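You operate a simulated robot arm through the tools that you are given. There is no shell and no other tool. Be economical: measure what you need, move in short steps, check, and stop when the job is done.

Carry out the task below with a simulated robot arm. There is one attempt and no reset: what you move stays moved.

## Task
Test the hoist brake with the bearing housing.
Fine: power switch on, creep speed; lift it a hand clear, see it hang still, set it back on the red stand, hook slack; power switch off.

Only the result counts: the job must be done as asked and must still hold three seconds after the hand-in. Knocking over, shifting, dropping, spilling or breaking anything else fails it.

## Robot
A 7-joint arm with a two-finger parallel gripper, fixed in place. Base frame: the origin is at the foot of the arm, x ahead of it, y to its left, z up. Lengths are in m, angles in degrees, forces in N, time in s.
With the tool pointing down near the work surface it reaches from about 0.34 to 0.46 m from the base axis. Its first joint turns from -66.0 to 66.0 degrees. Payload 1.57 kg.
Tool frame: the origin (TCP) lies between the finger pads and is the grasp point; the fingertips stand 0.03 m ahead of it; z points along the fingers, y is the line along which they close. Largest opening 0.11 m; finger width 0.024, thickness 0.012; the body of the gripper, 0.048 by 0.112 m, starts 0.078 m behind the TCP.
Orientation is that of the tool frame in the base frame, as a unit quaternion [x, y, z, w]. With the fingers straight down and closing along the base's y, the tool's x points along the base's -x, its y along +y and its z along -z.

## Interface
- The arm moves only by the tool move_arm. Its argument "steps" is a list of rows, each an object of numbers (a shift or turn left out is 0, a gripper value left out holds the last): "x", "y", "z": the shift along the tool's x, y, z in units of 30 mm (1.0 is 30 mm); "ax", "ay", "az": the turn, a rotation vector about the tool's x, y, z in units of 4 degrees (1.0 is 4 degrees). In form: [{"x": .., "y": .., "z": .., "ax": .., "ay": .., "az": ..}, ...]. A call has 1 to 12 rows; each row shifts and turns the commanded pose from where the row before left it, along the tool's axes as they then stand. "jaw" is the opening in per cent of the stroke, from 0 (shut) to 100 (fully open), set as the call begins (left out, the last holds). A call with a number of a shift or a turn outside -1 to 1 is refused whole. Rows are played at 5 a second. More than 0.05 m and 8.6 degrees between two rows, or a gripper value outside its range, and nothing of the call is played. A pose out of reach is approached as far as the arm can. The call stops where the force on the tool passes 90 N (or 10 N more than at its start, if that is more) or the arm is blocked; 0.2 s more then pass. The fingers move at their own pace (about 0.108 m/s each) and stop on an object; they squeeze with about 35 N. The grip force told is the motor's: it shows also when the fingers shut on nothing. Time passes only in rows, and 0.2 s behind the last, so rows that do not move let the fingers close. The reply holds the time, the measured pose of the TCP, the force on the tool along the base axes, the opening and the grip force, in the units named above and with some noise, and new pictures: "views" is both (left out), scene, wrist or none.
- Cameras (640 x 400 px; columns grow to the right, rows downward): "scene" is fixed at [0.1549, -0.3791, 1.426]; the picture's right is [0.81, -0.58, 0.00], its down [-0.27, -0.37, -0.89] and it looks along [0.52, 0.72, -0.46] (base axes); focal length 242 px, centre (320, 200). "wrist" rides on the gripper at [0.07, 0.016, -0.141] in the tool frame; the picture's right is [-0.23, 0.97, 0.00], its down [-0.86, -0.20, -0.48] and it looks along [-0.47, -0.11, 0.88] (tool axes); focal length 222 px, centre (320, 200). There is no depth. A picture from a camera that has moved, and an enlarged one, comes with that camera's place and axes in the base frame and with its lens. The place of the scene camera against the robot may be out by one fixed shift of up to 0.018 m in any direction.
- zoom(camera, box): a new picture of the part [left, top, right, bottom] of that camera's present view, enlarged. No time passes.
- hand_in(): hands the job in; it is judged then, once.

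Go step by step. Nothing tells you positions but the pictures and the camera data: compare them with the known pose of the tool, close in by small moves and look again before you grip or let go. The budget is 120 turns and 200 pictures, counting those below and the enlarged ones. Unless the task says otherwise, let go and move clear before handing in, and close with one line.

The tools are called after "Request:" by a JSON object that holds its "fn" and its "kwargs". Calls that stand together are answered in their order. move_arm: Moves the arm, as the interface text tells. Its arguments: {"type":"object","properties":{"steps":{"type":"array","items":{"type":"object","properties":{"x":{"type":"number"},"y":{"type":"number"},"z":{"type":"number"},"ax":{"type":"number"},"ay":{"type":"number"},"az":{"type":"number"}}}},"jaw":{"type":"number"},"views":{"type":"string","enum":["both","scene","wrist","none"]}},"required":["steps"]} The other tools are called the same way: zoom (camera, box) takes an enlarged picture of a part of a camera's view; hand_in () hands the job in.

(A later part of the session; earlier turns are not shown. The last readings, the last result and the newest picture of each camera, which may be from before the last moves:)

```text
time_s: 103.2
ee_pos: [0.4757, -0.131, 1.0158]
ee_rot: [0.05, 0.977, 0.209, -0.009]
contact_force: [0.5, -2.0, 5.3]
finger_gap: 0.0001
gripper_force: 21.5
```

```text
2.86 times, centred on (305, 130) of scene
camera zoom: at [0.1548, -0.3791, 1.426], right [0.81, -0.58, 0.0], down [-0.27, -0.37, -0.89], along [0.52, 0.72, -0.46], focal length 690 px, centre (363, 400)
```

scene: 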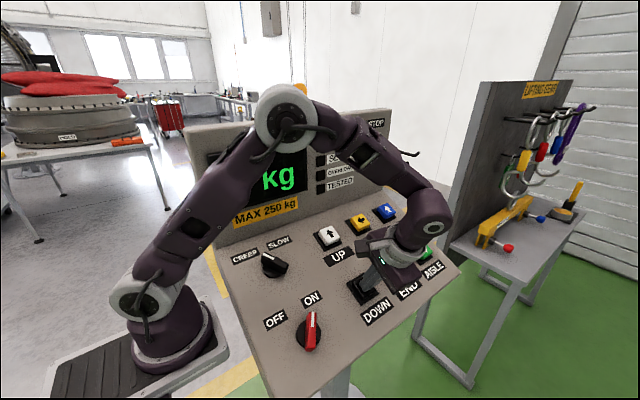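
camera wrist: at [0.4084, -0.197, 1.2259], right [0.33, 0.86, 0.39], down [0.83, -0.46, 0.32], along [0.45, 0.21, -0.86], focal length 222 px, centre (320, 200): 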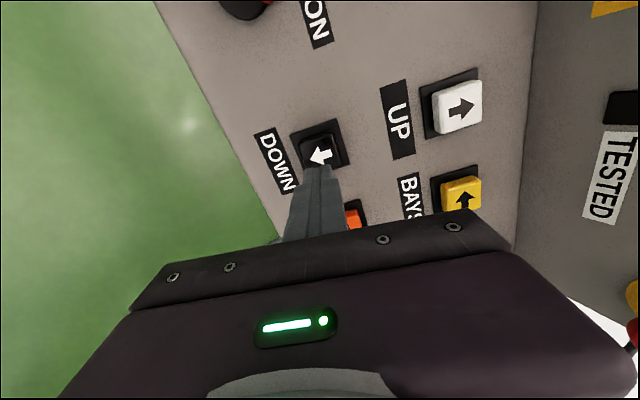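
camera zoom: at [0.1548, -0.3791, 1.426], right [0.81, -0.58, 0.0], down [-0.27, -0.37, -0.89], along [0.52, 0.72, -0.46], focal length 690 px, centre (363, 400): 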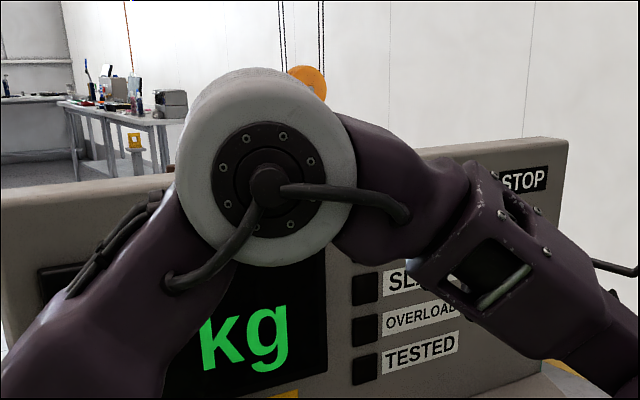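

SLACK is still dark. I'll release DOWN, lift clear and look at the hook and bail before going further.

Request:
{"fn": "move_arm", "kwargs": {"steps": [{"z": -0.55}, {"z": -1}, {"z": -1}, {"x": 0.068, "y": 0.848}, {"x": 0.068, "y": 0.848}, {"x": 0.068, "y": 0.848}, {"x": 0.068, "y": 0.848}, {"x": 0.068, "y": 0.848}, {"x": 0.068, "y": 0.848}], "views": "none"}}

Request:
{"fn": "move_arm", "kwargs": {"steps": [{"x": 0.889, "y": 0.106, "z": -0.8}, {"x": 0.889, "y": 0.106, "z": -0.8}, {"x": 0.889, "y": 0.106, "z": -0.8}, {"x": 0.889, "y": 0.106, "z": -0.8}, {"x": 0.889, "y": 0.106, "z": -0.6}, {"x": 0.889, "y": 0.106, "z": -0.4}, {"ax": -0.355, "ay": -1}, {"ax": -0.355, "ay": -1}], "views": "both"}}

Request:
{"fn": "zoom", "kwargs": {"camera": "wrist", "box": [570, 120, 640, 200]}}

Request:
{"fn": "zoom", "kwargs": {"camera": "scene", "box": [200, 100, 420, 220]}}

```text
time_s: 105.2
ee_pos: [0.4803, -0.0203, 1.1487]
ee_rot: [0.051, 0.977, 0.208, -0.008]
contact_force: [0.0, 0.2, -0.3]
finger_gap: 0.0004
gripper_force: 21.4
```

```text
time_s: 107.0
ee_pos: [0.3218, -0.0391, 1.2765]
ee_rot: [0.066, 0.97, 0.228, 0.06]
contact_force: [-0.4, -0.2, -0.4]
finger_gap: 0.0
gripper_force: 21.1
camera wrist: at [0.2335, -0.0748, 1.404], right [0.32, 0.83, 0.46], down [0.75, -0.52, 0.41], along [0.58, 0.21, -0.79], focal length 222 px, centre (320, 200)
```

scene: 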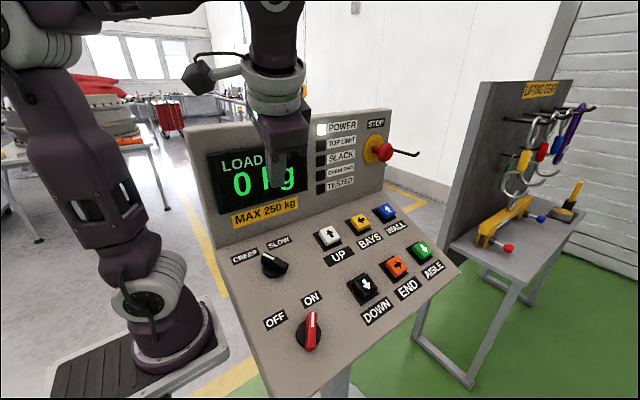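
wrist: 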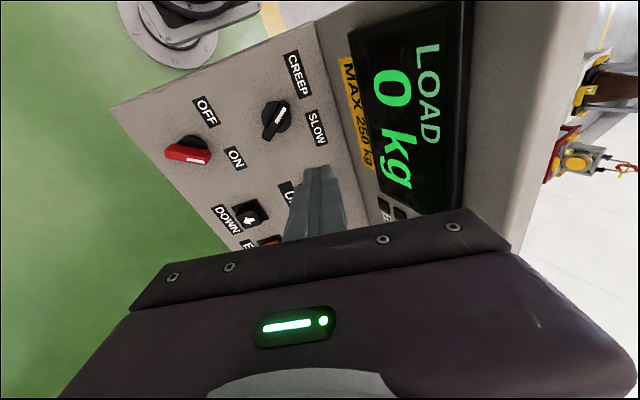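

```text
5.00 times, centred on (605, 160) of wrist
camera zoom: at [0.2335, -0.0748, 1.404], right [0.32, 0.83, 0.46], down [0.75, -0.52, 0.41], along [0.58, 0.21, -0.79], focal length 1111 px, centre (-1105, 400)
```

zoom: 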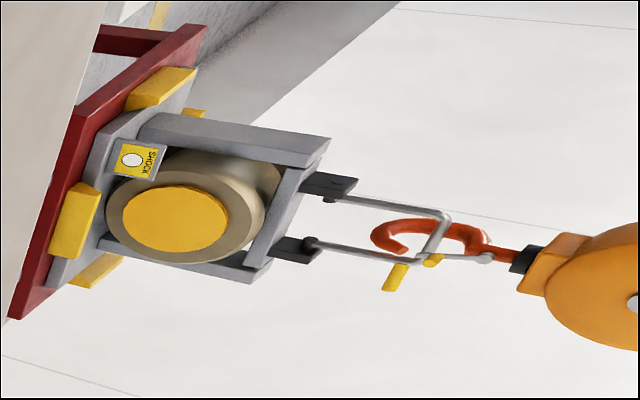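

```text
2.91 times, centred on (310, 160) of scene
camera zoom: at [0.1549, -0.3791, 1.426], right [0.81, -0.58, 0.0], down [-0.27, -0.37, -0.89], along [0.52, 0.72, -0.46], focal length 703 px, centre (349, 316)
```

zoom: 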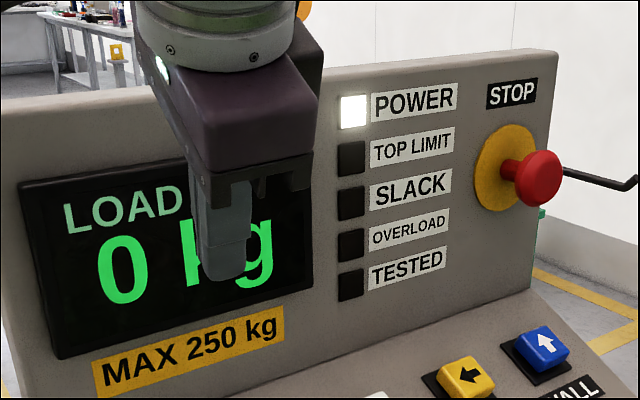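

The housing is seated with its SHOCK tag still white, and the hook has dropped about 2.5 cm inside the bail. The SLACK lamp is still dark, so I'll give DOWN short nudges and watch it.

Request:
{"fn": "move_arm", "kwargs": {"steps": [{"ax": 0.355, "ay": 1}, {"ax": 0.355, "ay": 1}, {"x": -0.889, "y": -0.106, "z": 0.4}, {"x": -0.889, "y": -0.106, "z": 0.6}, {"x": -0.889, "y": -0.106, "z": 0.8}, {"x": -0.889, "y": -0.106, "z": 0.8}, {"x": -0.889, "y": -0.106, "z": 0.8}, {"x": -0.889, "y": -0.106, "z": 0.8}], "views": "none"}}

Request:
{"fn": "move_arm", "kwargs": {"steps": [{"x": -0.068, "y": -0.848}, {"x": -0.068, "y": -0.848}, {"x": -0.068, "y": -0.848}, {"x": -0.068, "y": -0.848}, {"x": -0.068, "y": -0.848}, {"x": -0.068, "y": -0.848}, {"z": 1}, {"z": 1}], "views": "wrist"}}

```text
time_s: 108.8
ee_pos: [0.4801, -0.0195, 1.147]
ee_rot: [0.05, 0.977, 0.207, -0.01]
contact_force: [0.1, 0.4, -1.4]
finger_gap: 0.0004
gripper_force: 21.1
```

```text
time_s: 110.6
ee_pos: [0.4766, -0.1372, 1.0323]
ee_rot: [0.051, 0.977, 0.208, -0.011]
contact_force: [-0.2, 0.6, -0.3]
finger_gap: 0.0
gripper_force: 22.1
camera wrist: at [0.4084, -0.1728, 1.1711], right [0.33, 0.86, 0.39], down [0.83, -0.46, 0.32], along [0.45, 0.21, -0.86], focal length 222 px, centre (320, 200)
```

wrist: 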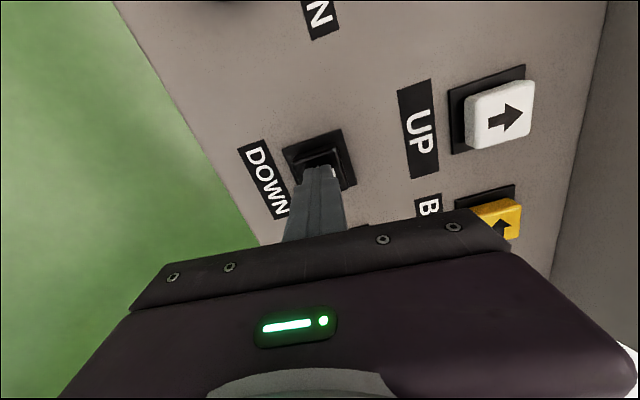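

Request:
{"fn": "move_arm", "kwargs": {"steps": [{"z": 0.55}, {"z": -0.55}], "views": "none"}}

Request:
{"fn": "zoom", "kwargs": {"camera": "scene", "box": [220, 60, 390, 200]}}

```text
time_s: 111.2
ee_pos: [0.4754, -0.1356, 1.0319]
ee_rot: [0.049, 0.977, 0.208, -0.01]
contact_force: [-0.4, 0.0, 0.0]
finger_gap: 0.0
gripper_force: 21.5
```

```text
2.86 times, centred on (305, 130) of scene
camera zoom: at [0.1549, -0.3791, 1.426], right [0.81, -0.58, 0.0], down [-0.27, -0.37, -0.89], along [0.52, 0.72, -0.46], focal length 690 px, centre (363, 400)
```

zoom: 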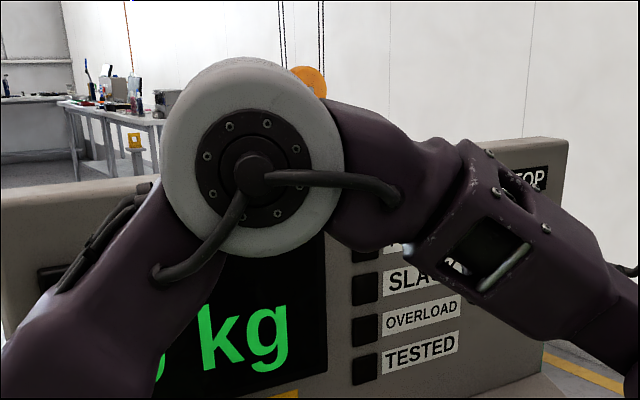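

Still dark. I'll give a slightly longer nudge of about 0.6 s.

Request:
{"fn": "move_arm", "kwargs": {"steps": [{"z": 0.55}, {}, {}, {"z": -0.55}], "views": "none"}}

Request:
{"fn": "zoom", "kwargs": {"camera": "scene", "box": [220, 60, 390, 200]}}

```text
time_s: 112.2
ee_pos: [0.476, -0.1354, 1.0299]
ee_rot: [0.05, 0.977, 0.207, -0.01]
contact_force: [-0.9, 0.2, 0.3]
finger_gap: 0.0
gripper_force: 21.5
```

```text
2.86 times, centred on (305, 130) of scene
camera zoom: at [0.1549, -0.3791, 1.426], right [0.81, -0.58, 0.0], down [-0.27, -0.37, -0.89], along [0.52, 0.72, -0.46], focal length 690 px, centre (363, 400)
```

zoom: 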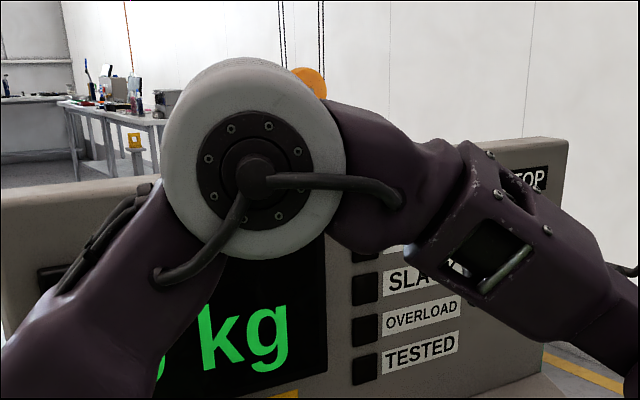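

Request:
{"fn": "move_arm", "kwargs": {"steps": [{"z": 0.55}, {}, {"z": -0.55}], "views": "none"}}

Request:
{"fn": "move_arm", "kwargs": {"steps": [{"z": -1}, {"z": -1}, {"x": 0.068, "y": 0.848}, {"x": 0.068, "y": 0.848}, {"x": 0.068, "y": 0.848}, {"x": 0.068, "y": 0.848}, {"x": 0.068, "y": 0.848}, {"x": 0.068, "y": 0.848}], "views": "none"}}

Request:
{"fn": "move_arm", "kwargs": {"steps": [{"x": 0.889, "y": 0.106, "z": -0.8}, {"x": 0.889, "y": 0.106, "z": -0.8}, {"x": 0.889, "y": 0.106, "z": -0.8}, {"x": 0.889, "y": 0.106, "z": -0.8}, {"x": 0.889, "y": 0.106, "z": -0.6}, {"x": 0.889, "y": 0.106, "z": -0.4}, {"ax": -0.355, "ay": -1}, {"ax": -0.355, "ay": -1}], "views": "scene"}}

Request:
{"fn": "zoom", "kwargs": {"camera": "wrist", "box": [570, 120, 640, 200]}}

Request:
{"fn": "zoom", "kwargs": {"camera": "scene", "box": [280, 100, 400, 210]}}

```text
time_s: 113.0
ee_pos: [0.4749, -0.1357, 1.03]
ee_rot: [0.051, 0.977, 0.208, -0.01]
contact_force: [-0.8, 0.2, -0.2]
finger_gap: 0.0
gripper_force: 21.5
```

```text
time_s: 114.8
ee_pos: [0.4801, -0.0203, 1.1479]
ee_rot: [0.049, 0.977, 0.208, -0.009]
contact_force: [0.8, -0.4, 0.5]
finger_gap: 0.0
gripper_force: 21.2
```

```text
time_s: 116.6
ee_pos: [0.3213, -0.0408, 1.2771]
ee_rot: [0.065, 0.97, 0.227, 0.06]
contact_force: [0.3, 0.0, -0.3]
finger_gap: 0.0
gripper_force: 21.6
```

scene: 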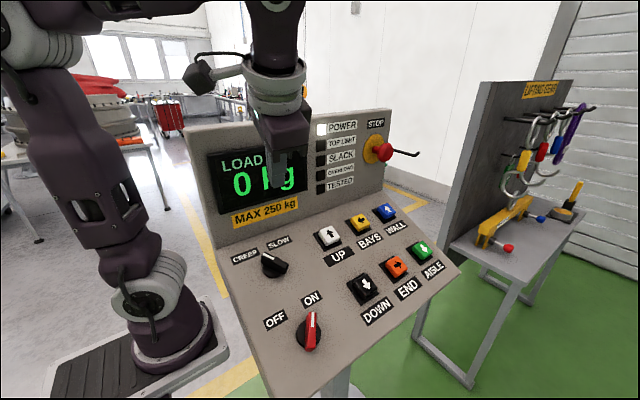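

```text
5.00 times, centred on (605, 160) of wrist
camera zoom: at [0.2342, -0.0753, 1.4041], right [0.32, 0.83, 0.46], down [0.75, -0.52, 0.41], along [0.58, 0.21, -0.79], focal length 1111 px, centre (-1105, 400)
```

zoom: 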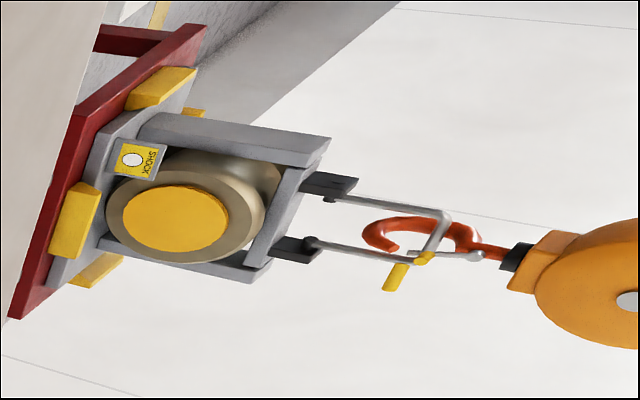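

```text
3.64 times, centred on (340, 155) of scene
camera zoom: at [0.1549, -0.3791, 1.426], right [0.81, -0.58, 0.0], down [-0.27, -0.37, -0.89], along [0.52, 0.72, -0.46], focal length 878 px, centre (247, 364)
```

zoom: 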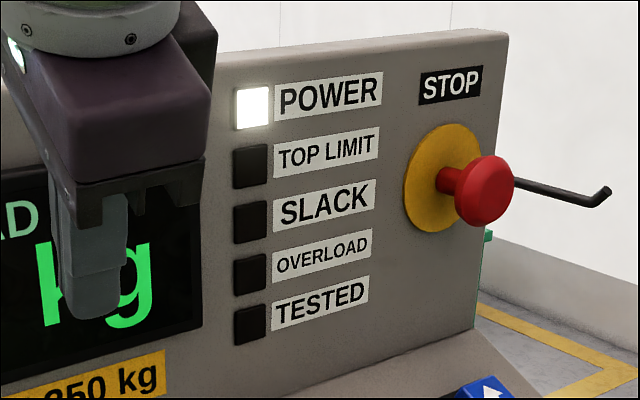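

The hook is visibly slack by about 3.5 cm with room left in the bail, and the housing is seated. Both lamps stay dark, so I'll try up to about 1.5 cm more slack.

Request:
{"fn": "move_arm", "kwargs": {"steps": [{"ax": 0.355, "ay": 1}, {"ax": 0.355, "ay": 1}, {"x": -0.889, "y": -0.106, "z": 0.4}, {"x": -0.889, "y": -0.106, "z": 0.6}, {"x": -0.889, "y": -0.106, "z": 0.8}, {"x": -0.889, "y": -0.106, "z": 0.8}, {"x": -0.889, "y": -0.106, "z": 0.8}, {"x": -0.889, "y": -0.106, "z": 0.8}], "views": "none"}}

Request:
{"fn": "move_arm", "kwargs": {"steps": [{"x": -0.068, "y": -0.848}, {"x": -0.068, "y": -0.848}, {"x": -0.068, "y": -0.848}, {"x": -0.068, "y": -0.848}, {"x": -0.068, "y": -0.848}, {"x": -0.068, "y": -0.848}, {"z": 1}, {"z": 1}, {"z": 0.55}, {}, {}, {"z": -0.55}], "views": "none"}}

Request:
{"fn": "zoom", "kwargs": {"camera": "scene", "box": [220, 60, 390, 200]}}

```text
time_s: 118.4
ee_pos: [0.4796, -0.0226, 1.1474]
ee_rot: [0.051, 0.977, 0.208, -0.009]
contact_force: [0.3, 0.5, -0.1]
finger_gap: 0.0002
gripper_force: 21.3
```

```text
time_s: 121.0
ee_pos: [0.4739, -0.1347, 1.0309]
ee_rot: [0.049, 0.977, 0.208, -0.01]
contact_force: [0.5, 0.1, -0.3]
finger_gap: 0.0
gripper_force: 21.3
```

```text
2.86 times, centred on (305, 130) of scene
camera zoom: at [0.1549, -0.3791, 1.426], right [0.81, -0.58, 0.0], down [-0.27, -0.37, -0.89], along [0.52, 0.72, -0.46], focal length 690 px, centre (363, 400)
```

zoom: 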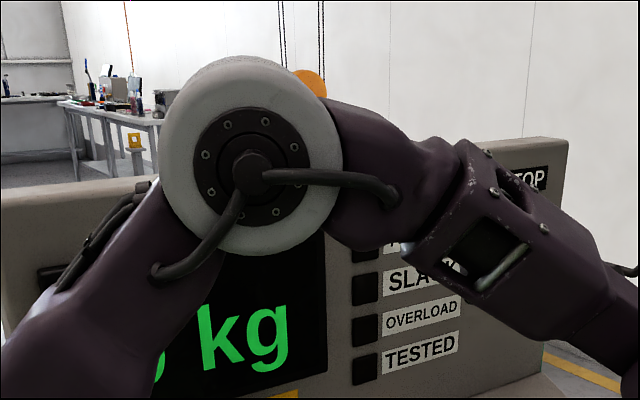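

No change, so I'll leave the slack at that. My rates suggest the first hang may have been barely 10 cm, so I'll repeat the lift slightly higher and watch for TESTED.

Request:
{"fn": "move_arm", "kwargs": {"steps": [{"z": -1}, {"z": -1}, {"x": 0.068, "y": 0.848}, {"x": 0.068, "y": 0.848}, {"x": 0.068, "y": 0.848}, {"x": 0.068, "y": 0.848}, {"x": 0.068, "y": 0.848}, {"x": 0.068, "y": 0.848}, {"z": 1}, {"z": 1}], "views": "wrist"}}

Request:
{"fn": "move_arm", "kwargs": {"steps": [{"z": 0.55}, {}, {}, {}, {}, {}, {}, {}, {}, {}, {}, {}], "views": "none"}}

Request:
{"fn": "zoom", "kwargs": {"camera": "scene", "box": [200, 100, 400, 220]}}

```text
time_s: 123.2
ee_pos: [0.4807, 0.0042, 1.0925]
ee_rot: [0.051, 0.977, 0.208, -0.01]
contact_force: [1.1, -1.1, 0.1]
finger_gap: 0.0
gripper_force: 21.3
camera wrist: at [0.4124, -0.031, 1.2321], right [0.33, 0.86, 0.39], down [0.83, -0.46, 0.32], along [0.45, 0.21, -0.86], focal length 222 px, centre (320, 200)
```

wrist: 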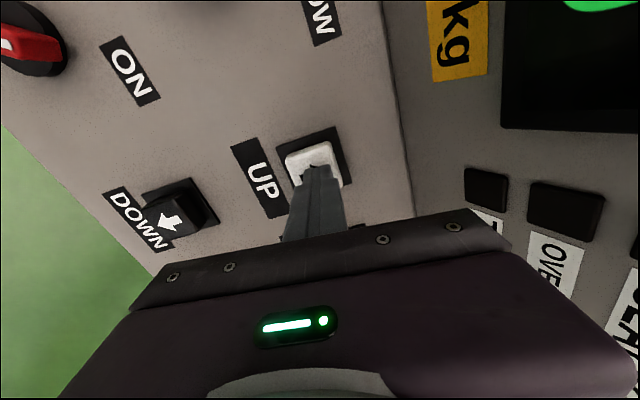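

```text
time_s: 125.8
ee_pos: [0.481, 0.011, 1.0789]
ee_rot: [0.051, 0.977, 0.208, -0.01]
contact_force: [-1.3, -2.8, 5.4]
finger_gap: 0.0001
gripper_force: 21.4
```

```text
3.20 times, centred on (300, 160) of scene
camera zoom: at [0.1548, -0.3792, 1.426], right [0.81, -0.58, 0.0], down [-0.27, -0.37, -0.89], along [0.52, 0.72, -0.46], focal length 773 px, centre (384, 328)
```

zoom: 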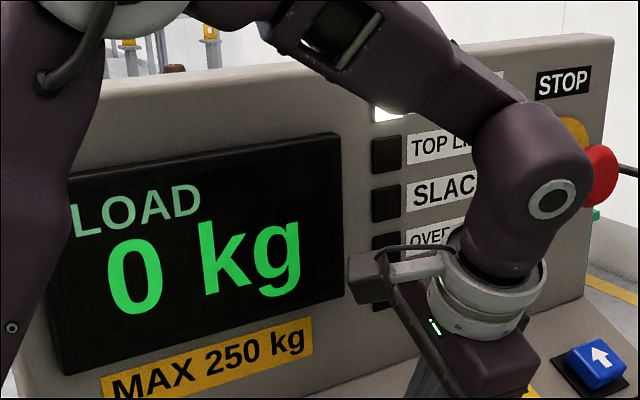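

Request:
{"fn": "move_arm", "kwargs": {"steps": [{}, {}, {}, {}, {}, {}], "views": "scene"}}

Request:
{"fn": "move_arm", "kwargs": {"steps": [{}, {}, {}, {}], "views": "scene"}}

```text
time_s: 127.2
ee_pos: [0.4822, 0.0101, 1.0785]
ee_rot: [0.05, 0.977, 0.208, -0.01]
contact_force: [-0.8, -2.1, 5.4]
finger_gap: 0.0
gripper_force: 21.4
```

scene: 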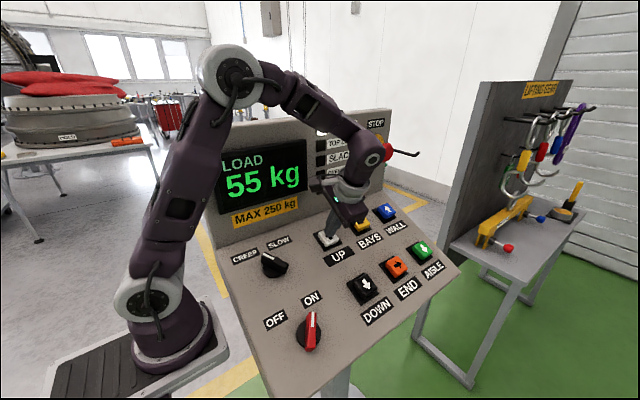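

```text
time_s: 128.2
ee_pos: [0.4814, 0.011, 1.0792]
ee_rot: [0.05, 0.977, 0.207, -0.011]
contact_force: [0.0, -2.1, 5.7]
finger_gap: 0.0005
gripper_force: 20.9
```

scene: 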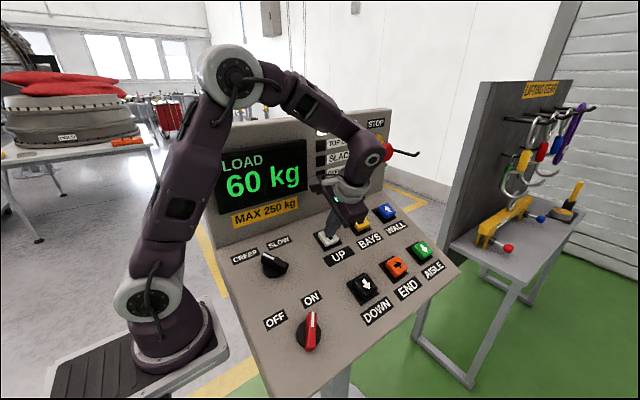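

Lift-off was at about 127.3 s. I'll hold UP on creep for about 9 s more.

Request:
{"fn": "move_arm", "kwargs": {"steps": [{}, {}, {}, {}, {}, {}, {}, {}, {}, {}, {}, {}], "views": "none"}}

Request:
{"fn": "move_arm", "kwargs": {"steps": [{}, {}, {}, {}, {}, {}, {}, {}, {}, {}, {}, {}], "views": "none"}}

Request:
{"fn": "move_arm", "kwargs": {"steps": [{}, {}, {}, {}, {}, {}, {}, {}, {}, {}, {}, {}], "views": "none"}}

Request:
{"fn": "move_arm", "kwargs": {"steps": [{}, {}, {"z": -0.55}, {"z": -1}, {"z": -1}, {}, {}, {}, {}, {}, {}, {}], "views": "none"}}

Request:
{"fn": "move_arm", "kwargs": {"steps": [{}, {}, {}, {}, {}, {}, {}, {}, {}, {}, {}, {}], "views": "none"}}

Request:
{"fn": "zoom", "kwargs": {"camera": "scene", "box": [260, 100, 380, 210]}}

```text
time_s: 130.8
ee_pos: [0.4822, 0.0097, 1.0799]
ee_rot: [0.05, 0.977, 0.208, -0.01]
contact_force: [0.2, -2.8, 4.8]
finger_gap: 0.0
gripper_force: 21.2
```

```text
time_s: 133.4
ee_pos: [0.4809, 0.0103, 1.0787]
ee_rot: [0.051, 0.977, 0.209, -0.01]
contact_force: [0.8, -2.1, 4.9]
finger_gap: 0.0
gripper_force: 21.6
```

```text
time_s: 136.0
ee_pos: [0.482, 0.0102, 1.0779]
ee_rot: [0.05, 0.977, 0.208, -0.01]
contact_force: [-0.4, -2.0, 5.5]
finger_gap: 0.0001
gripper_force: 21.8
```

```text
time_s: 138.6
ee_pos: [0.4819, -0.0192, 1.146]
ee_rot: [0.05, 0.977, 0.208, -0.01]
contact_force: [0.2, -0.1, -0.7]
finger_gap: 0.0
gripper_force: 21.1
```

```text
time_s: 141.2
ee_pos: [0.4827, -0.0196, 1.1447]
ee_rot: [0.05, 0.977, 0.208, -0.01]
contact_force: [0.2, -0.7, -0.4]
finger_gap: 0.0002
gripper_force: 21.2
```

```text
3.64 times, centred on (320, 155) of scene
camera zoom: at [0.1549, -0.3791, 1.426], right [0.81, -0.58, 0.0], down [-0.27, -0.37, -0.89], along [0.52, 0.72, -0.46], focal length 878 px, centre (320, 364)
```

zoom: 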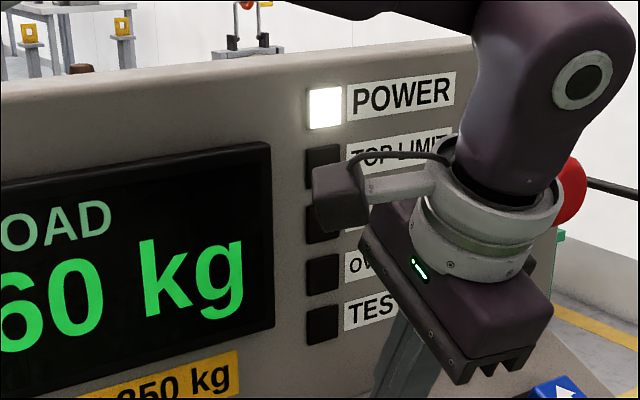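

It is at the same height as the first hang and still dark. I'll go up about 3 cm more and wait.

Request:
{"fn": "move_arm", "kwargs": {"steps": [{"z": 1}, {"z": 1}, {"z": 0.55}, {}, {}, {}, {}, {}, {}, {}, {}, {}], "views": "none"}}

Request:
{"fn": "move_arm", "kwargs": {"steps": [{}, {"z": -0.55}, {"z": -1}, {"z": -1}, {}, {}, {}, {}, {}, {}, {}, {}], "views": "none"}}

Request:
{"fn": "move_arm", "kwargs": {"steps": [{}, {}, {}, {}, {}, {}, {}, {}, {}, {}, {}, {}], "views": "none"}}

Request:
{"fn": "move_arm", "kwargs": {"steps": [{}, {}, {}, {}, {}, {}, {}, {}], "views": "none"}}

Request:
{"fn": "zoom", "kwargs": {"camera": "scene", "box": [260, 100, 380, 210]}}

```text
time_s: 143.8
ee_pos: [0.4818, 0.0098, 1.0773]
ee_rot: [0.051, 0.977, 0.207, -0.01]
contact_force: [-3.0, -7.2, 26.6]
finger_gap: 0.0
gripper_force: 21.3
```

```text
time_s: 146.4
ee_pos: [0.4808, -0.0214, 1.1478]
ee_rot: [0.051, 0.977, 0.208, -0.009]
contact_force: [0.0, -0.5, 0.0]
finger_gap: 0.0
gripper_force: 21.5
```

```text
time_s: 149.0
ee_pos: [0.4798, -0.0221, 1.1483]
ee_rot: [0.05, 0.977, 0.207, -0.009]
contact_force: [0.5, 0.5, -0.1]
finger_gap: 0.0
gripper_force: 21.3
```

```text
time_s: 150.8
ee_pos: [0.4794, -0.0216, 1.1475]
ee_rot: [0.051, 0.977, 0.208, -0.01]
contact_force: [0.1, 0.9, -0.7]
finger_gap: 0.0002
gripper_force: 21.1
```

```text
3.64 times, centred on (320, 155) of scene
camera zoom: at [0.1549, -0.3791, 1.426], right [0.81, -0.58, 0.0], down [-0.27, -0.37, -0.89], along [0.52, 0.72, -0.46], focal length 878 px, centre (320, 364)
```

zoom: 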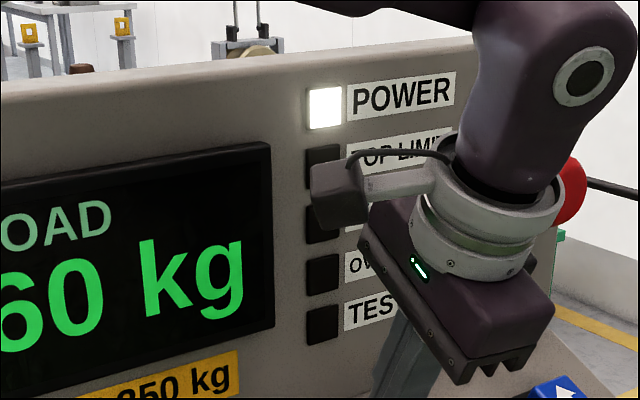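

Now about 13 cm clear and steady, which is ample. I'll set it down and this time look for the slack at which SLACK (and maybe TESTED) lights.

Request:
{"fn": "move_arm", "kwargs": {"steps": [{"x": -0.068, "y": -0.848}, {"x": -0.068, "y": -0.848}, {"x": -0.068, "y": -0.848}, {"x": -0.068, "y": -0.848}, {"x": -0.068, "y": -0.848}, {"x": -0.068, "y": -0.848}, {"z": 1}, {"z": 1}], "views": "wrist"}}

Request:
{"fn": "move_arm", "kwargs": {"steps": [{"z": 0.55}, {}, {}, {}, {}, {}, {}, {}, {}, {}, {}, {}], "views": "none"}}

Request:
{"fn": "move_arm", "kwargs": {"steps": [{}, {}, {}, {}, {}, {}, {}, {}, {}, {}, {}, {}], "views": "none"}}

Request:
{"fn": "move_arm", "kwargs": {"steps": [{}, {}, {}, {}, {}, {}, {}, {}, {}, {}, {}, {}], "views": "none"}}

Request:
{"fn": "move_arm", "kwargs": {"steps": [{}, {}, {}, {}], "views": "scene"}}

```text
time_s: 152.6
ee_pos: [0.476, -0.1356, 1.031]
ee_rot: [0.051, 0.977, 0.207, -0.009]
contact_force: [0.5, 0.5, -0.1]
finger_gap: 0.0002
gripper_force: 21.5
camera wrist: at [0.4074, -0.1713, 1.1698], right [0.33, 0.86, 0.38], down [0.83, -0.46, 0.32], along [0.45, 0.21, -0.86], focal length 222 px, centre (320, 200)
```

wrist: 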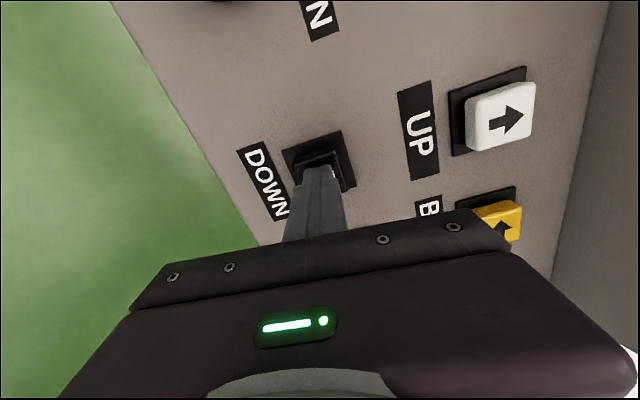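

```text
time_s: 155.2
ee_pos: [0.4772, -0.1296, 1.0149]
ee_rot: [0.051, 0.977, 0.208, -0.009]
contact_force: [0.8, -9.2, 16.6]
finger_gap: 0.0
gripper_force: 22.0
```

```text
time_s: 157.8
ee_pos: [0.4756, -0.1286, 1.0155]
ee_rot: [0.051, 0.977, 0.208, -0.009]
contact_force: [1.7, -10.3, 16.1]
finger_gap: 0.0
gripper_force: 21.7
```

```text
time_s: 160.4
ee_pos: [0.4744, -0.1293, 1.0151]
ee_rot: [0.05, 0.977, 0.208, -0.01]
contact_force: [1.2, -10.8, 17.1]
finger_gap: 0.0
gripper_force: 20.8
```

```text
time_s: 161.4
ee_pos: [0.4748, -0.1293, 1.0148]
ee_rot: [0.05, 0.977, 0.207, -0.01]
contact_force: [1.2, -10.3, 17.7]
finger_gap: 0.0002
gripper_force: 21.1
```

scene: 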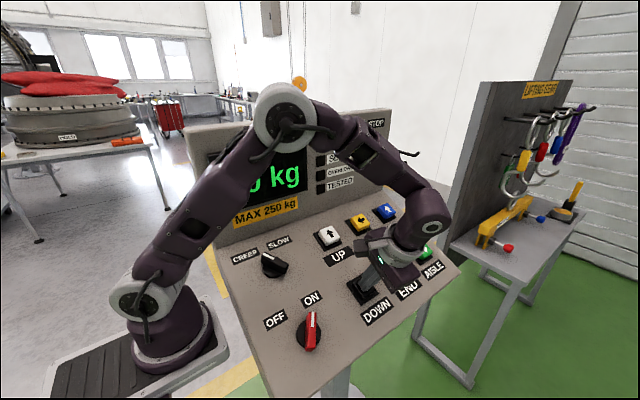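

Request:
{"fn": "move_arm", "kwargs": {"steps": [{}, {}, {}, {}, {}, {}, {}, {}], "views": "scene"}}

Request:
{"fn": "move_arm", "kwargs": {"steps": [{}, {}, {}, {}, {}], "views": "scene"}}

```text
time_s: 163.2
ee_pos: [0.4755, -0.1295, 1.0158]
ee_rot: [0.05, 0.977, 0.208, -0.01]
contact_force: [0.5, -9.1, 16.7]
finger_gap: 0.0
gripper_force: 20.7
```

scene: 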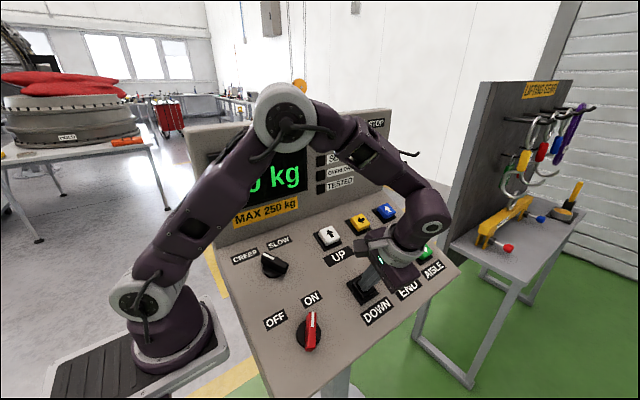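

```text
time_s: 164.4
ee_pos: [0.4758, -0.1291, 1.0149]
ee_rot: [0.05, 0.977, 0.207, -0.009]
contact_force: [1.0, -8.7, 16.7]
finger_gap: 0.0
gripper_force: 21.3
```

scene: 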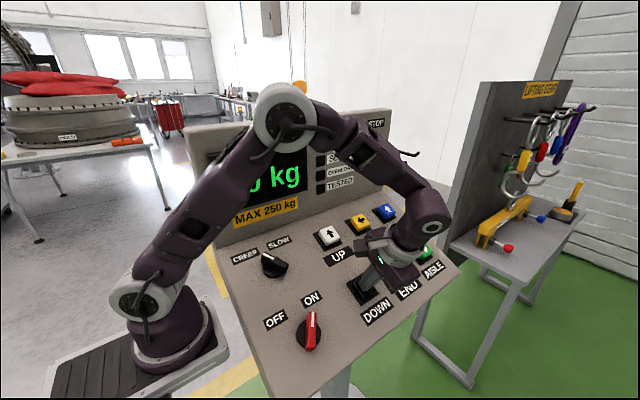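

Request:
{"fn": "move_arm", "kwargs": {"steps": [{}, {}, {}, {}], "views": "scene"}}

Request:
{"fn": "move_arm", "kwargs": {"steps": [{}, {}, {}, {}], "views": "scene"}}

```text
time_s: 165.4
ee_pos: [0.4759, -0.1282, 1.0156]
ee_rot: [0.05, 0.977, 0.208, -0.01]
contact_force: [0.0, -8.9, 18.4]
finger_gap: 0.0
gripper_force: 21.1
```

scene: 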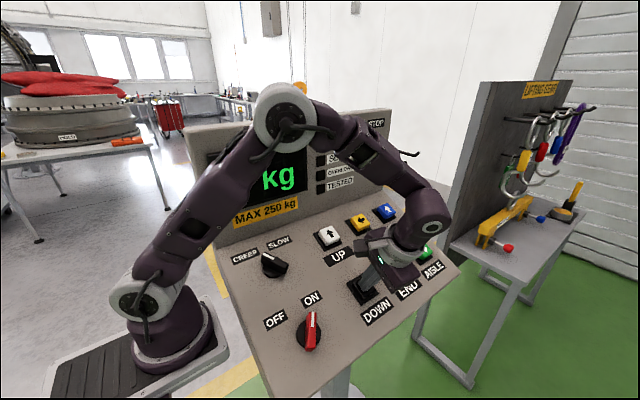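

```text
time_s: 166.4
ee_pos: [0.4748, -0.1288, 1.0149]
ee_rot: [0.05, 0.977, 0.207, -0.01]
contact_force: [0.3, -9.4, 18.8]
finger_gap: 0.0
gripper_force: 21.9
```

scene: 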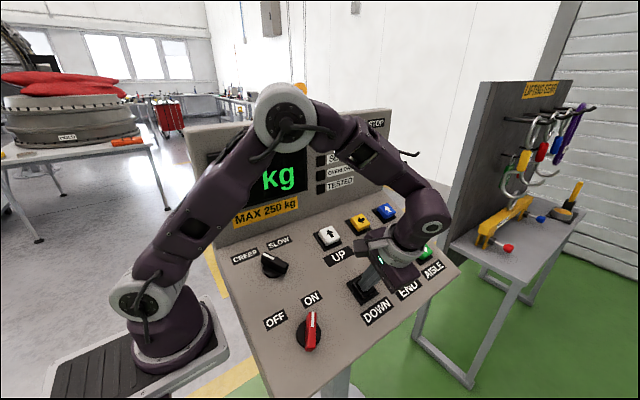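

Landed at about 165.2 s. I'll run about 3 s more to the earlier slack, then small nudges.

Request:
{"fn": "move_arm", "kwargs": {"steps": [{}, {}, {}, {}, {}, {}, {}, {}, {}, {}, {}, {}], "views": "none"}}

Request:
{"fn": "zoom", "kwargs": {"camera": "scene", "box": [220, 60, 390, 200]}}

Request:
{"fn": "move_arm", "kwargs": {"steps": [{}, {}, {}, {}], "views": "none"}}

Request:
{"fn": "zoom", "kwargs": {"camera": "scene", "box": [220, 60, 390, 200]}}

```text
time_s: 169.0
ee_pos: [0.4755, -0.1282, 1.0151]
ee_rot: [0.05, 0.977, 0.208, -0.011]
contact_force: [0.1, -8.6, 17.8]
finger_gap: 0.0
gripper_force: 21.6
```

```text
2.86 times, centred on (305, 130) of scene
camera zoom: at [0.1546, -0.3793, 1.426], right [0.81, -0.58, 0.0], down [-0.27, -0.37, -0.89], along [0.52, 0.72, -0.46], focal length 690 px, centre (363, 400)
```

zoom: 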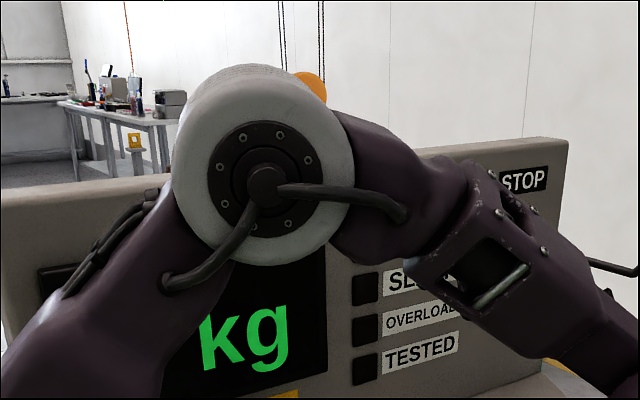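

```text
time_s: 170.0
ee_pos: [0.4772, -0.1278, 1.0141]
ee_rot: [0.051, 0.977, 0.208, -0.01]
contact_force: [0.3, -8.1, 18.3]
finger_gap: 0.0001
gripper_force: 20.7
```

```text
2.86 times, centred on (305, 130) of scene
camera zoom: at [0.1546, -0.3793, 1.426], right [0.81, -0.58, 0.0], down [-0.27, -0.37, -0.89], along [0.52, 0.72, -0.46], focal length 690 px, centre (363, 400)
```

zoom: 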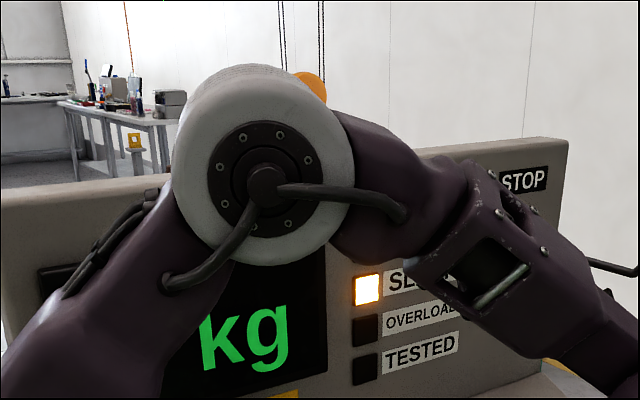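

SLACK is now lit. I'll release DOWN and check the hook, housing and TESTED lamp.

Request:
{"fn": "move_arm", "kwargs": {"steps": [{"z": -0.55}, {"z": -1}, {"z": -1}, {"x": 0.068, "y": 0.848}, {"x": 0.068, "y": 0.848}, {"x": 0.068, "y": 0.848}, {"x": 0.068, "y": 0.848}, {"x": 0.068, "y": 0.848}, {"x": 0.068, "y": 0.848}], "views": "none"}}

Request:
{"fn": "move_arm", "kwargs": {"steps": [{"x": 0.889, "y": 0.106, "z": -0.8}, {"x": 0.889, "y": 0.106, "z": -0.8}, {"x": 0.889, "y": 0.106, "z": -0.8}, {"x": 0.889, "y": 0.106, "z": -0.8}, {"x": 0.889, "y": 0.106, "z": -0.6}, {"x": 0.889, "y": 0.106, "z": -0.4}, {"ax": -0.355, "ay": -1}, {"ax": -0.355, "ay": -1}], "views": "none"}}

Request:
{"fn": "zoom", "kwargs": {"camera": "wrist", "box": [570, 120, 640, 200]}}

Request:
{"fn": "zoom", "kwargs": {"camera": "scene", "box": [240, 100, 400, 210]}}

```text
time_s: 172.0
ee_pos: [0.4797, -0.0213, 1.1488]
ee_rot: [0.052, 0.977, 0.208, -0.009]
contact_force: [0.2, 1.1, -1.2]
finger_gap: 0.0
gripper_force: 21.2
```

```text
time_s: 173.8
ee_pos: [0.3217, -0.0389, 1.2781]
ee_rot: [0.066, 0.97, 0.227, 0.061]
contact_force: [-1.2, 0.3, 0.4]
finger_gap: 0.0
gripper_force: 21.2
```

```text
5.00 times, centred on (605, 160) of wrist
camera zoom: at [0.2346, -0.0757, 1.4048], right [0.32, 0.83, 0.46], down [0.75, -0.52, 0.41], along [0.58, 0.21, -0.79], focal length 1111 px, centre (-1105, 400)
```

zoom: 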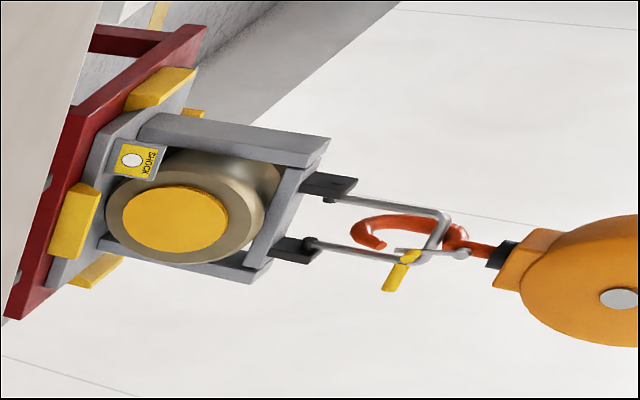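

```text
3.64 times, centred on (320, 155) of scene
camera zoom: at [0.1549, -0.3791, 1.426], right [0.81, -0.58, 0.0], down [-0.27, -0.37, -0.89], along [0.52, 0.72, -0.46], focal length 878 px, centre (320, 364)
```

zoom: 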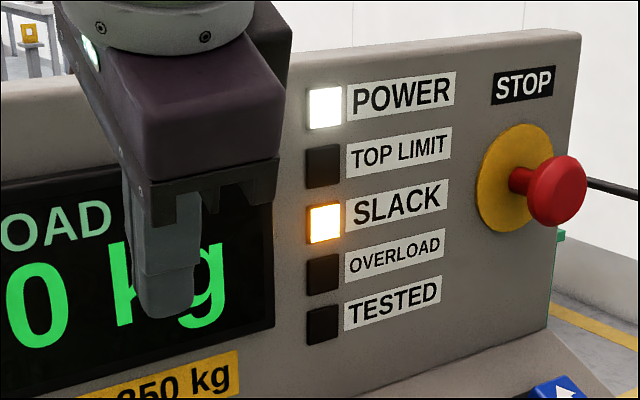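

SLACK is lit, the hook is still in the bail, the housing is seated and SHOCK is untripped, but TESTED is still dark. My hangs so far were each under about 10 s, so I'll do one more creep lift with a much longer hang.

Request:
{"fn": "move_arm", "kwargs": {"steps": [{"ax": 0.355, "ay": 1}, {"ax": 0.355, "ay": 1}, {"x": -0.889, "y": -0.106, "z": 0.4}, {"x": -0.889, "y": -0.106, "z": 0.6}, {"x": -0.889, "y": -0.106, "z": 0.8}, {"x": -0.889, "y": -0.106, "z": 0.8}, {"x": -0.889, "y": -0.106, "z": 0.8}, {"x": -0.889, "y": -0.106, "z": 0.8}, {"z": 1}, {"z": 1}], "views": "wrist"}}

Request:
{"fn": "move_arm", "kwargs": {"steps": [{"z": 0.52}, {}, {}, {}, {}, {}, {}, {}, {}, {}, {}, {}], "views": "none"}}

Request:
{"fn": "move_arm", "kwargs": {"steps": [{}, {}, {}, {}, {}, {}, {}, {}, {}, {}, {}, {}], "views": "scene"}}

```text
time_s: 176.0
ee_pos: [0.4809, 0.001, 1.0937]
ee_rot: [0.051, 0.977, 0.208, -0.01]
contact_force: [0.8, -0.4, -1.0]
finger_gap: 0.0
gripper_force: 21.0
camera wrist: at [0.4134, -0.0344, 1.2316], right [0.33, 0.86, 0.38], down [0.83, -0.46, 0.32], along [0.45, 0.21, -0.86], focal length 222 px, centre (320, 200)
```

wrist: 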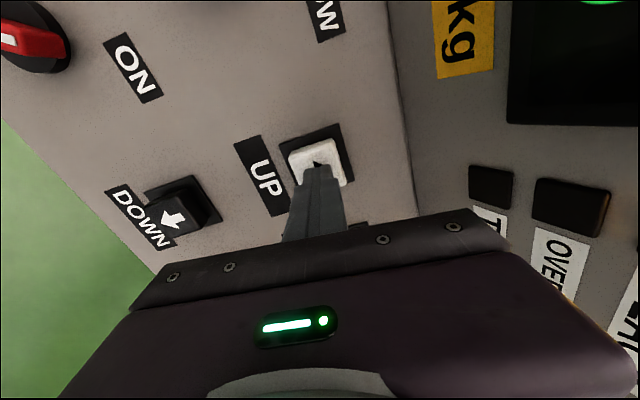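

```text
time_s: 178.6
ee_pos: [0.4807, 0.0088, 1.0774]
ee_rot: [0.05, 0.977, 0.207, -0.01]
contact_force: [1.9, -1.9, 5.2]
finger_gap: 0.0
gripper_force: 20.8
```

```text
time_s: 181.2
ee_pos: [0.4822, 0.008, 1.0769]
ee_rot: [0.05, 0.977, 0.208, -0.01]
contact_force: [0.4, -3.1, 4.7]
finger_gap: 0.0
gripper_force: 21.3
```

scene: 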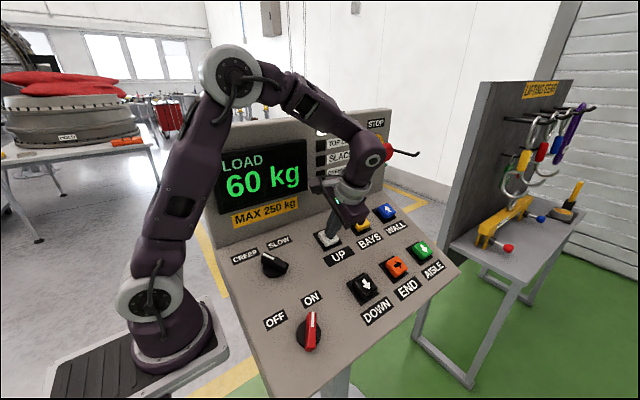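

Lifted off at about 180.8 s. I'll hold about 8 s, then release and hang for over 20 s.

Request:
{"fn": "move_arm", "kwargs": {"steps": [{}, {}, {}, {}, {}, {}, {}, {}, {}, {}, {}, {}], "views": "none"}}

Request:
{"fn": "move_arm", "kwargs": {"steps": [{}, {}, {}, {}, {}, {}, {}, {}, {}, {}, {}, {}], "views": "none"}}

Request:
{"fn": "move_arm", "kwargs": {"steps": [{}, {}, {}, {}, {}, {}, {}, {}, {}, {}, {}, {}], "views": "none"}}

Request:
{"fn": "move_arm", "kwargs": {"steps": [{"z": -0.52}, {"z": -1}, {"z": -1}, {}, {}, {}, {}, {}, {}, {}, {}, {}], "views": "none"}}

Request:
{"fn": "move_arm", "kwargs": {"steps": [{}, {}, {}, {}, {}, {}, {}, {}, {}, {}, {}, {}], "views": "none"}}

Request:
{"fn": "move_arm", "kwargs": {"steps": [{}, {}, {}, {}, {}, {}, {}, {}, {}, {}, {}, {}], "views": "none"}}

Request:
{"fn": "move_arm", "kwargs": {"steps": [{}, {}, {}, {}, {}, {}, {}, {}, {}, {}, {}, {}], "views": "none"}}

Request:
{"fn": "move_arm", "kwargs": {"steps": [{}, {}, {}, {}, {}, {}, {}, {}, {}, {}, {}, {}], "views": "none"}}

Request:
{"fn": "zoom", "kwargs": {"camera": "scene", "box": [260, 100, 380, 210]}}

```text
time_s: 183.8
ee_pos: [0.4813, 0.0071, 1.0779]
ee_rot: [0.051, 0.977, 0.208, -0.01]
contact_force: [-0.1, -2.1, 4.3]
finger_gap: 0.0
gripper_force: 21.3
```

```text
time_s: 186.4
ee_pos: [0.4815, 0.008, 1.0772]
ee_rot: [0.049, 0.977, 0.207, -0.01]
contact_force: [-0.3, -1.8, 4.7]
finger_gap: 0.0
gripper_force: 21.5
```

```text
time_s: 189.0
ee_pos: [0.4799, 0.0076, 1.0772]
ee_rot: [0.05, 0.977, 0.208, -0.01]
contact_force: [-0.7, -1.5, 4.9]
finger_gap: 0.0
gripper_force: 21.3
```

```text
time_s: 191.6
ee_pos: [0.4802, -0.0199, 1.1477]
ee_rot: [0.05, 0.977, 0.208, -0.011]
contact_force: [0.7, 0.1, -0.1]
finger_gap: 0.0002
gripper_force: 20.8
```

```text
time_s: 194.2
ee_pos: [0.4807, -0.0205, 1.146]
ee_rot: [0.05, 0.977, 0.208, -0.01]
contact_force: [0.8, 0.7, 0.0]
finger_gap: 0.0001
gripper_force: 21.1
```

```text
time_s: 196.8
ee_pos: [0.4796, -0.0194, 1.1474]
ee_rot: [0.051, 0.977, 0.207, -0.01]
contact_force: [0.0, 1.0, -0.7]
finger_gap: 0.0
gripper_force: 21.4
```

```text
time_s: 199.4
ee_pos: [0.4797, -0.0201, 1.1463]
ee_rot: [0.05, 0.977, 0.208, -0.01]
contact_force: [-0.1, -0.2, 0.2]
finger_gap: 0.0
gripper_force: 21.7
```

```text
time_s: 202.0
ee_pos: [0.481, -0.0194, 1.1474]
ee_rot: [0.05, 0.977, 0.208, -0.009]
contact_force: [-0.1, -0.9, -1.1]
finger_gap: 0.0002
gripper_force: 21.5
```

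```text
3.64 times, centred on (320, 155) of scene
camera zoom: at [0.1549, -0.3791, 1.426], right [0.81, -0.58, 0.0], down [-0.27, -0.37, -0.89], along [0.52, 0.72, -0.46], focal length 878 px, centre (320, 364)
```

zoom: 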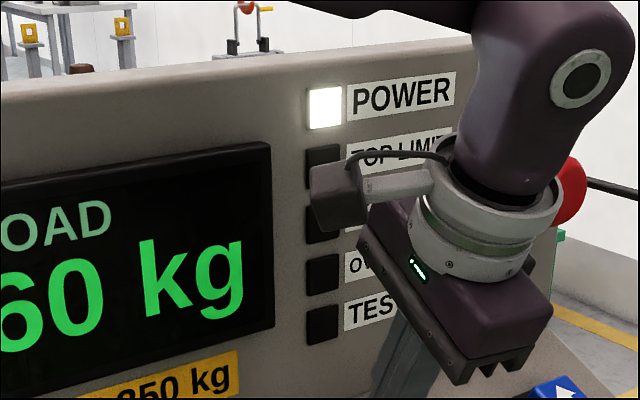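

Rock steady for 13 s, so the brake is shown to hold; TESTED doesn't respond to the hang. I'll set the housing back down and slacken until SLACK lights.

Request:
{"fn": "move_arm", "kwargs": {"steps": [{"x": -0.068, "y": -0.848}, {"x": -0.068, "y": -0.848}, {"x": -0.068, "y": -0.848}, {"x": -0.068, "y": -0.848}, {"x": -0.068, "y": -0.848}, {"x": -0.068, "y": -0.848}, {"z": 1}, {"z": 1}, {"z": 0.52}, {}, {}, {}], "views": "wrist"}}

Request:
{"fn": "move_arm", "kwargs": {"steps": [{}, {}, {}, {}, {}, {}, {}, {}, {}, {}, {}, {}], "views": "none"}}

Request:
{"fn": "move_arm", "kwargs": {"steps": [{}, {}, {}, {}, {}, {}, {}, {}, {}, {}, {}, {}], "views": "none"}}

Request:
{"fn": "move_arm", "kwargs": {"steps": [{}, {}, {}, {}, {}, {}, {}, {}, {}, {}, {}], "views": "scene"}}

```text
time_s: 204.6
ee_pos: [0.4765, -0.1317, 1.0179]
ee_rot: [0.05, 0.977, 0.208, -0.01]
contact_force: [3.3, -1.0, 4.5]
finger_gap: 0.0
gripper_force: 21.4
camera wrist: at [0.4089, -0.1666, 1.1566], right [0.33, 0.86, 0.39], down [0.83, -0.46, 0.32], along [0.45, 0.21, -0.86], focal length 222 px, centre (320, 200)
```

wrist: 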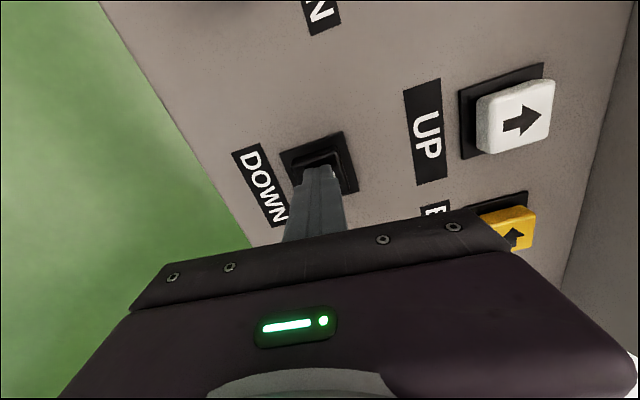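

```text
time_s: 207.2
ee_pos: [0.4766, -0.1304, 1.0178]
ee_rot: [0.051, 0.977, 0.207, -0.01]
contact_force: [1.0, -2.6, 4.6]
finger_gap: 0.0
gripper_force: 21.4
```

```text
time_s: 209.8
ee_pos: [0.4757, -0.1315, 1.0167]
ee_rot: [0.05, 0.977, 0.207, -0.01]
contact_force: [-1.1, -2.4, 3.6]
finger_gap: 0.0
gripper_force: 21.6
```

```text
time_s: 212.2
ee_pos: [0.4766, -0.1309, 1.0182]
ee_rot: [0.05, 0.977, 0.207, -0.01]
contact_force: [-0.4, -1.8, 4.4]
finger_gap: 0.0002
gripper_force: 21.6
```

scene: 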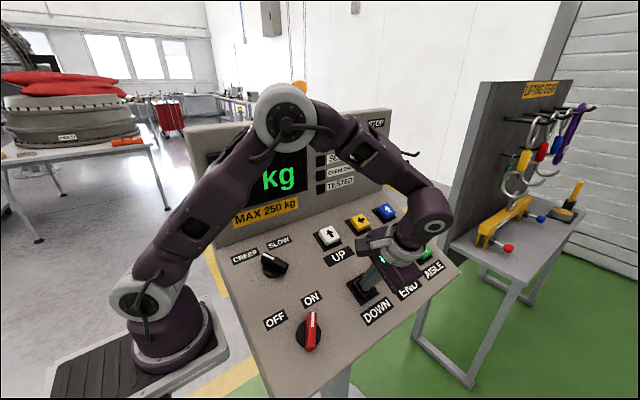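

Landed and unloaded. I'll continue about 4 s for slack while watching the lamp.

Request:
{"fn": "move_arm", "kwargs": {"steps": [{}, {}, {}, {}, {}, {}, {}, {}, {}, {}, {}, {}], "views": "none"}}

Request:
{"fn": "move_arm", "kwargs": {"steps": [{}, {}, {}, {}, {}, {}], "views": "scene"}}

Request:
{"fn": "zoom", "kwargs": {"camera": "scene", "box": [220, 60, 390, 200]}}

```text
time_s: 214.8
ee_pos: [0.4764, -0.1311, 1.0165]
ee_rot: [0.05, 0.977, 0.208, -0.01]
contact_force: [-0.3, -1.3, 3.6]
finger_gap: 0.0002
gripper_force: 21.5
```

```text
time_s: 216.2
ee_pos: [0.4762, -0.131, 1.0179]
ee_rot: [0.051, 0.977, 0.208, -0.009]
contact_force: [0.0, -1.6, 3.8]
finger_gap: 0.0
gripper_force: 21.3
```

scene: 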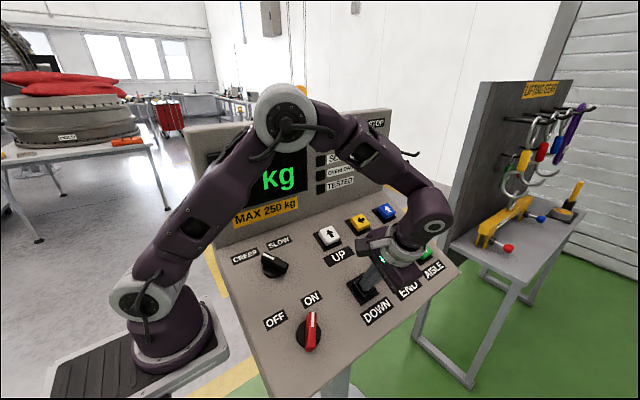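

```text
2.86 times, centred on (305, 130) of scene
camera zoom: at [0.1548, -0.3791, 1.426], right [0.81, -0.58, 0.0], down [-0.27, -0.37, -0.89], along [0.52, 0.72, -0.46], focal length 690 px, centre (363, 400)
```

zoom: 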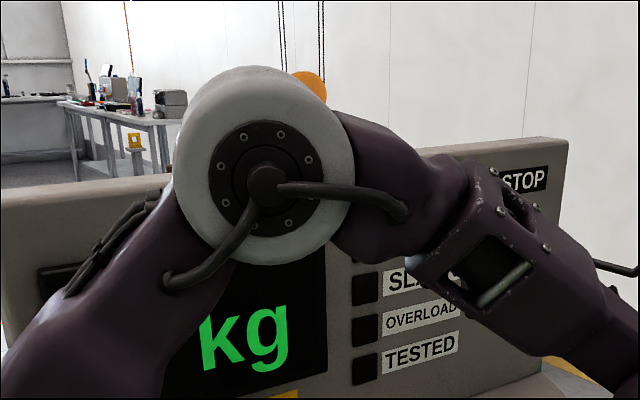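

Request:
{"fn": "move_arm", "kwargs": {"steps": [{}, {}, {}], "views": "scene"}}

Request:
{"fn": "zoom", "kwargs": {"camera": "scene", "box": [220, 60, 390, 200]}}

```text
time_s: 217.0
ee_pos: [0.477, -0.1316, 1.0186]
ee_rot: [0.049, 0.977, 0.208, -0.01]
contact_force: [-0.4, -2.1, 3.3]
finger_gap: 0.0
gripper_force: 21.1
```

scene: 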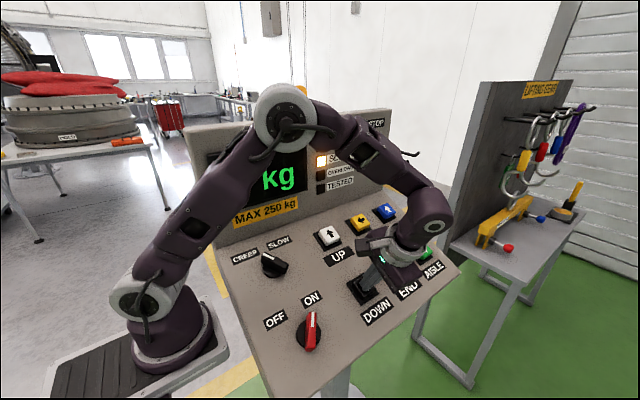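

```text
2.86 times, centred on (305, 130) of scene
camera zoom: at [0.1548, -0.3791, 1.426], right [0.81, -0.58, 0.0], down [-0.27, -0.37, -0.89], along [0.52, 0.72, -0.46], focal length 690 px, centre (363, 400)
```

zoom: 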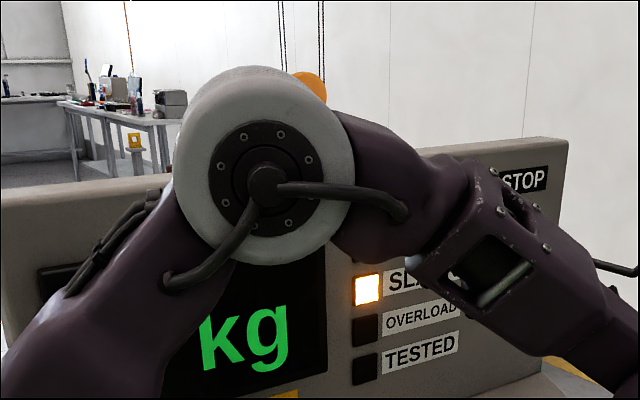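

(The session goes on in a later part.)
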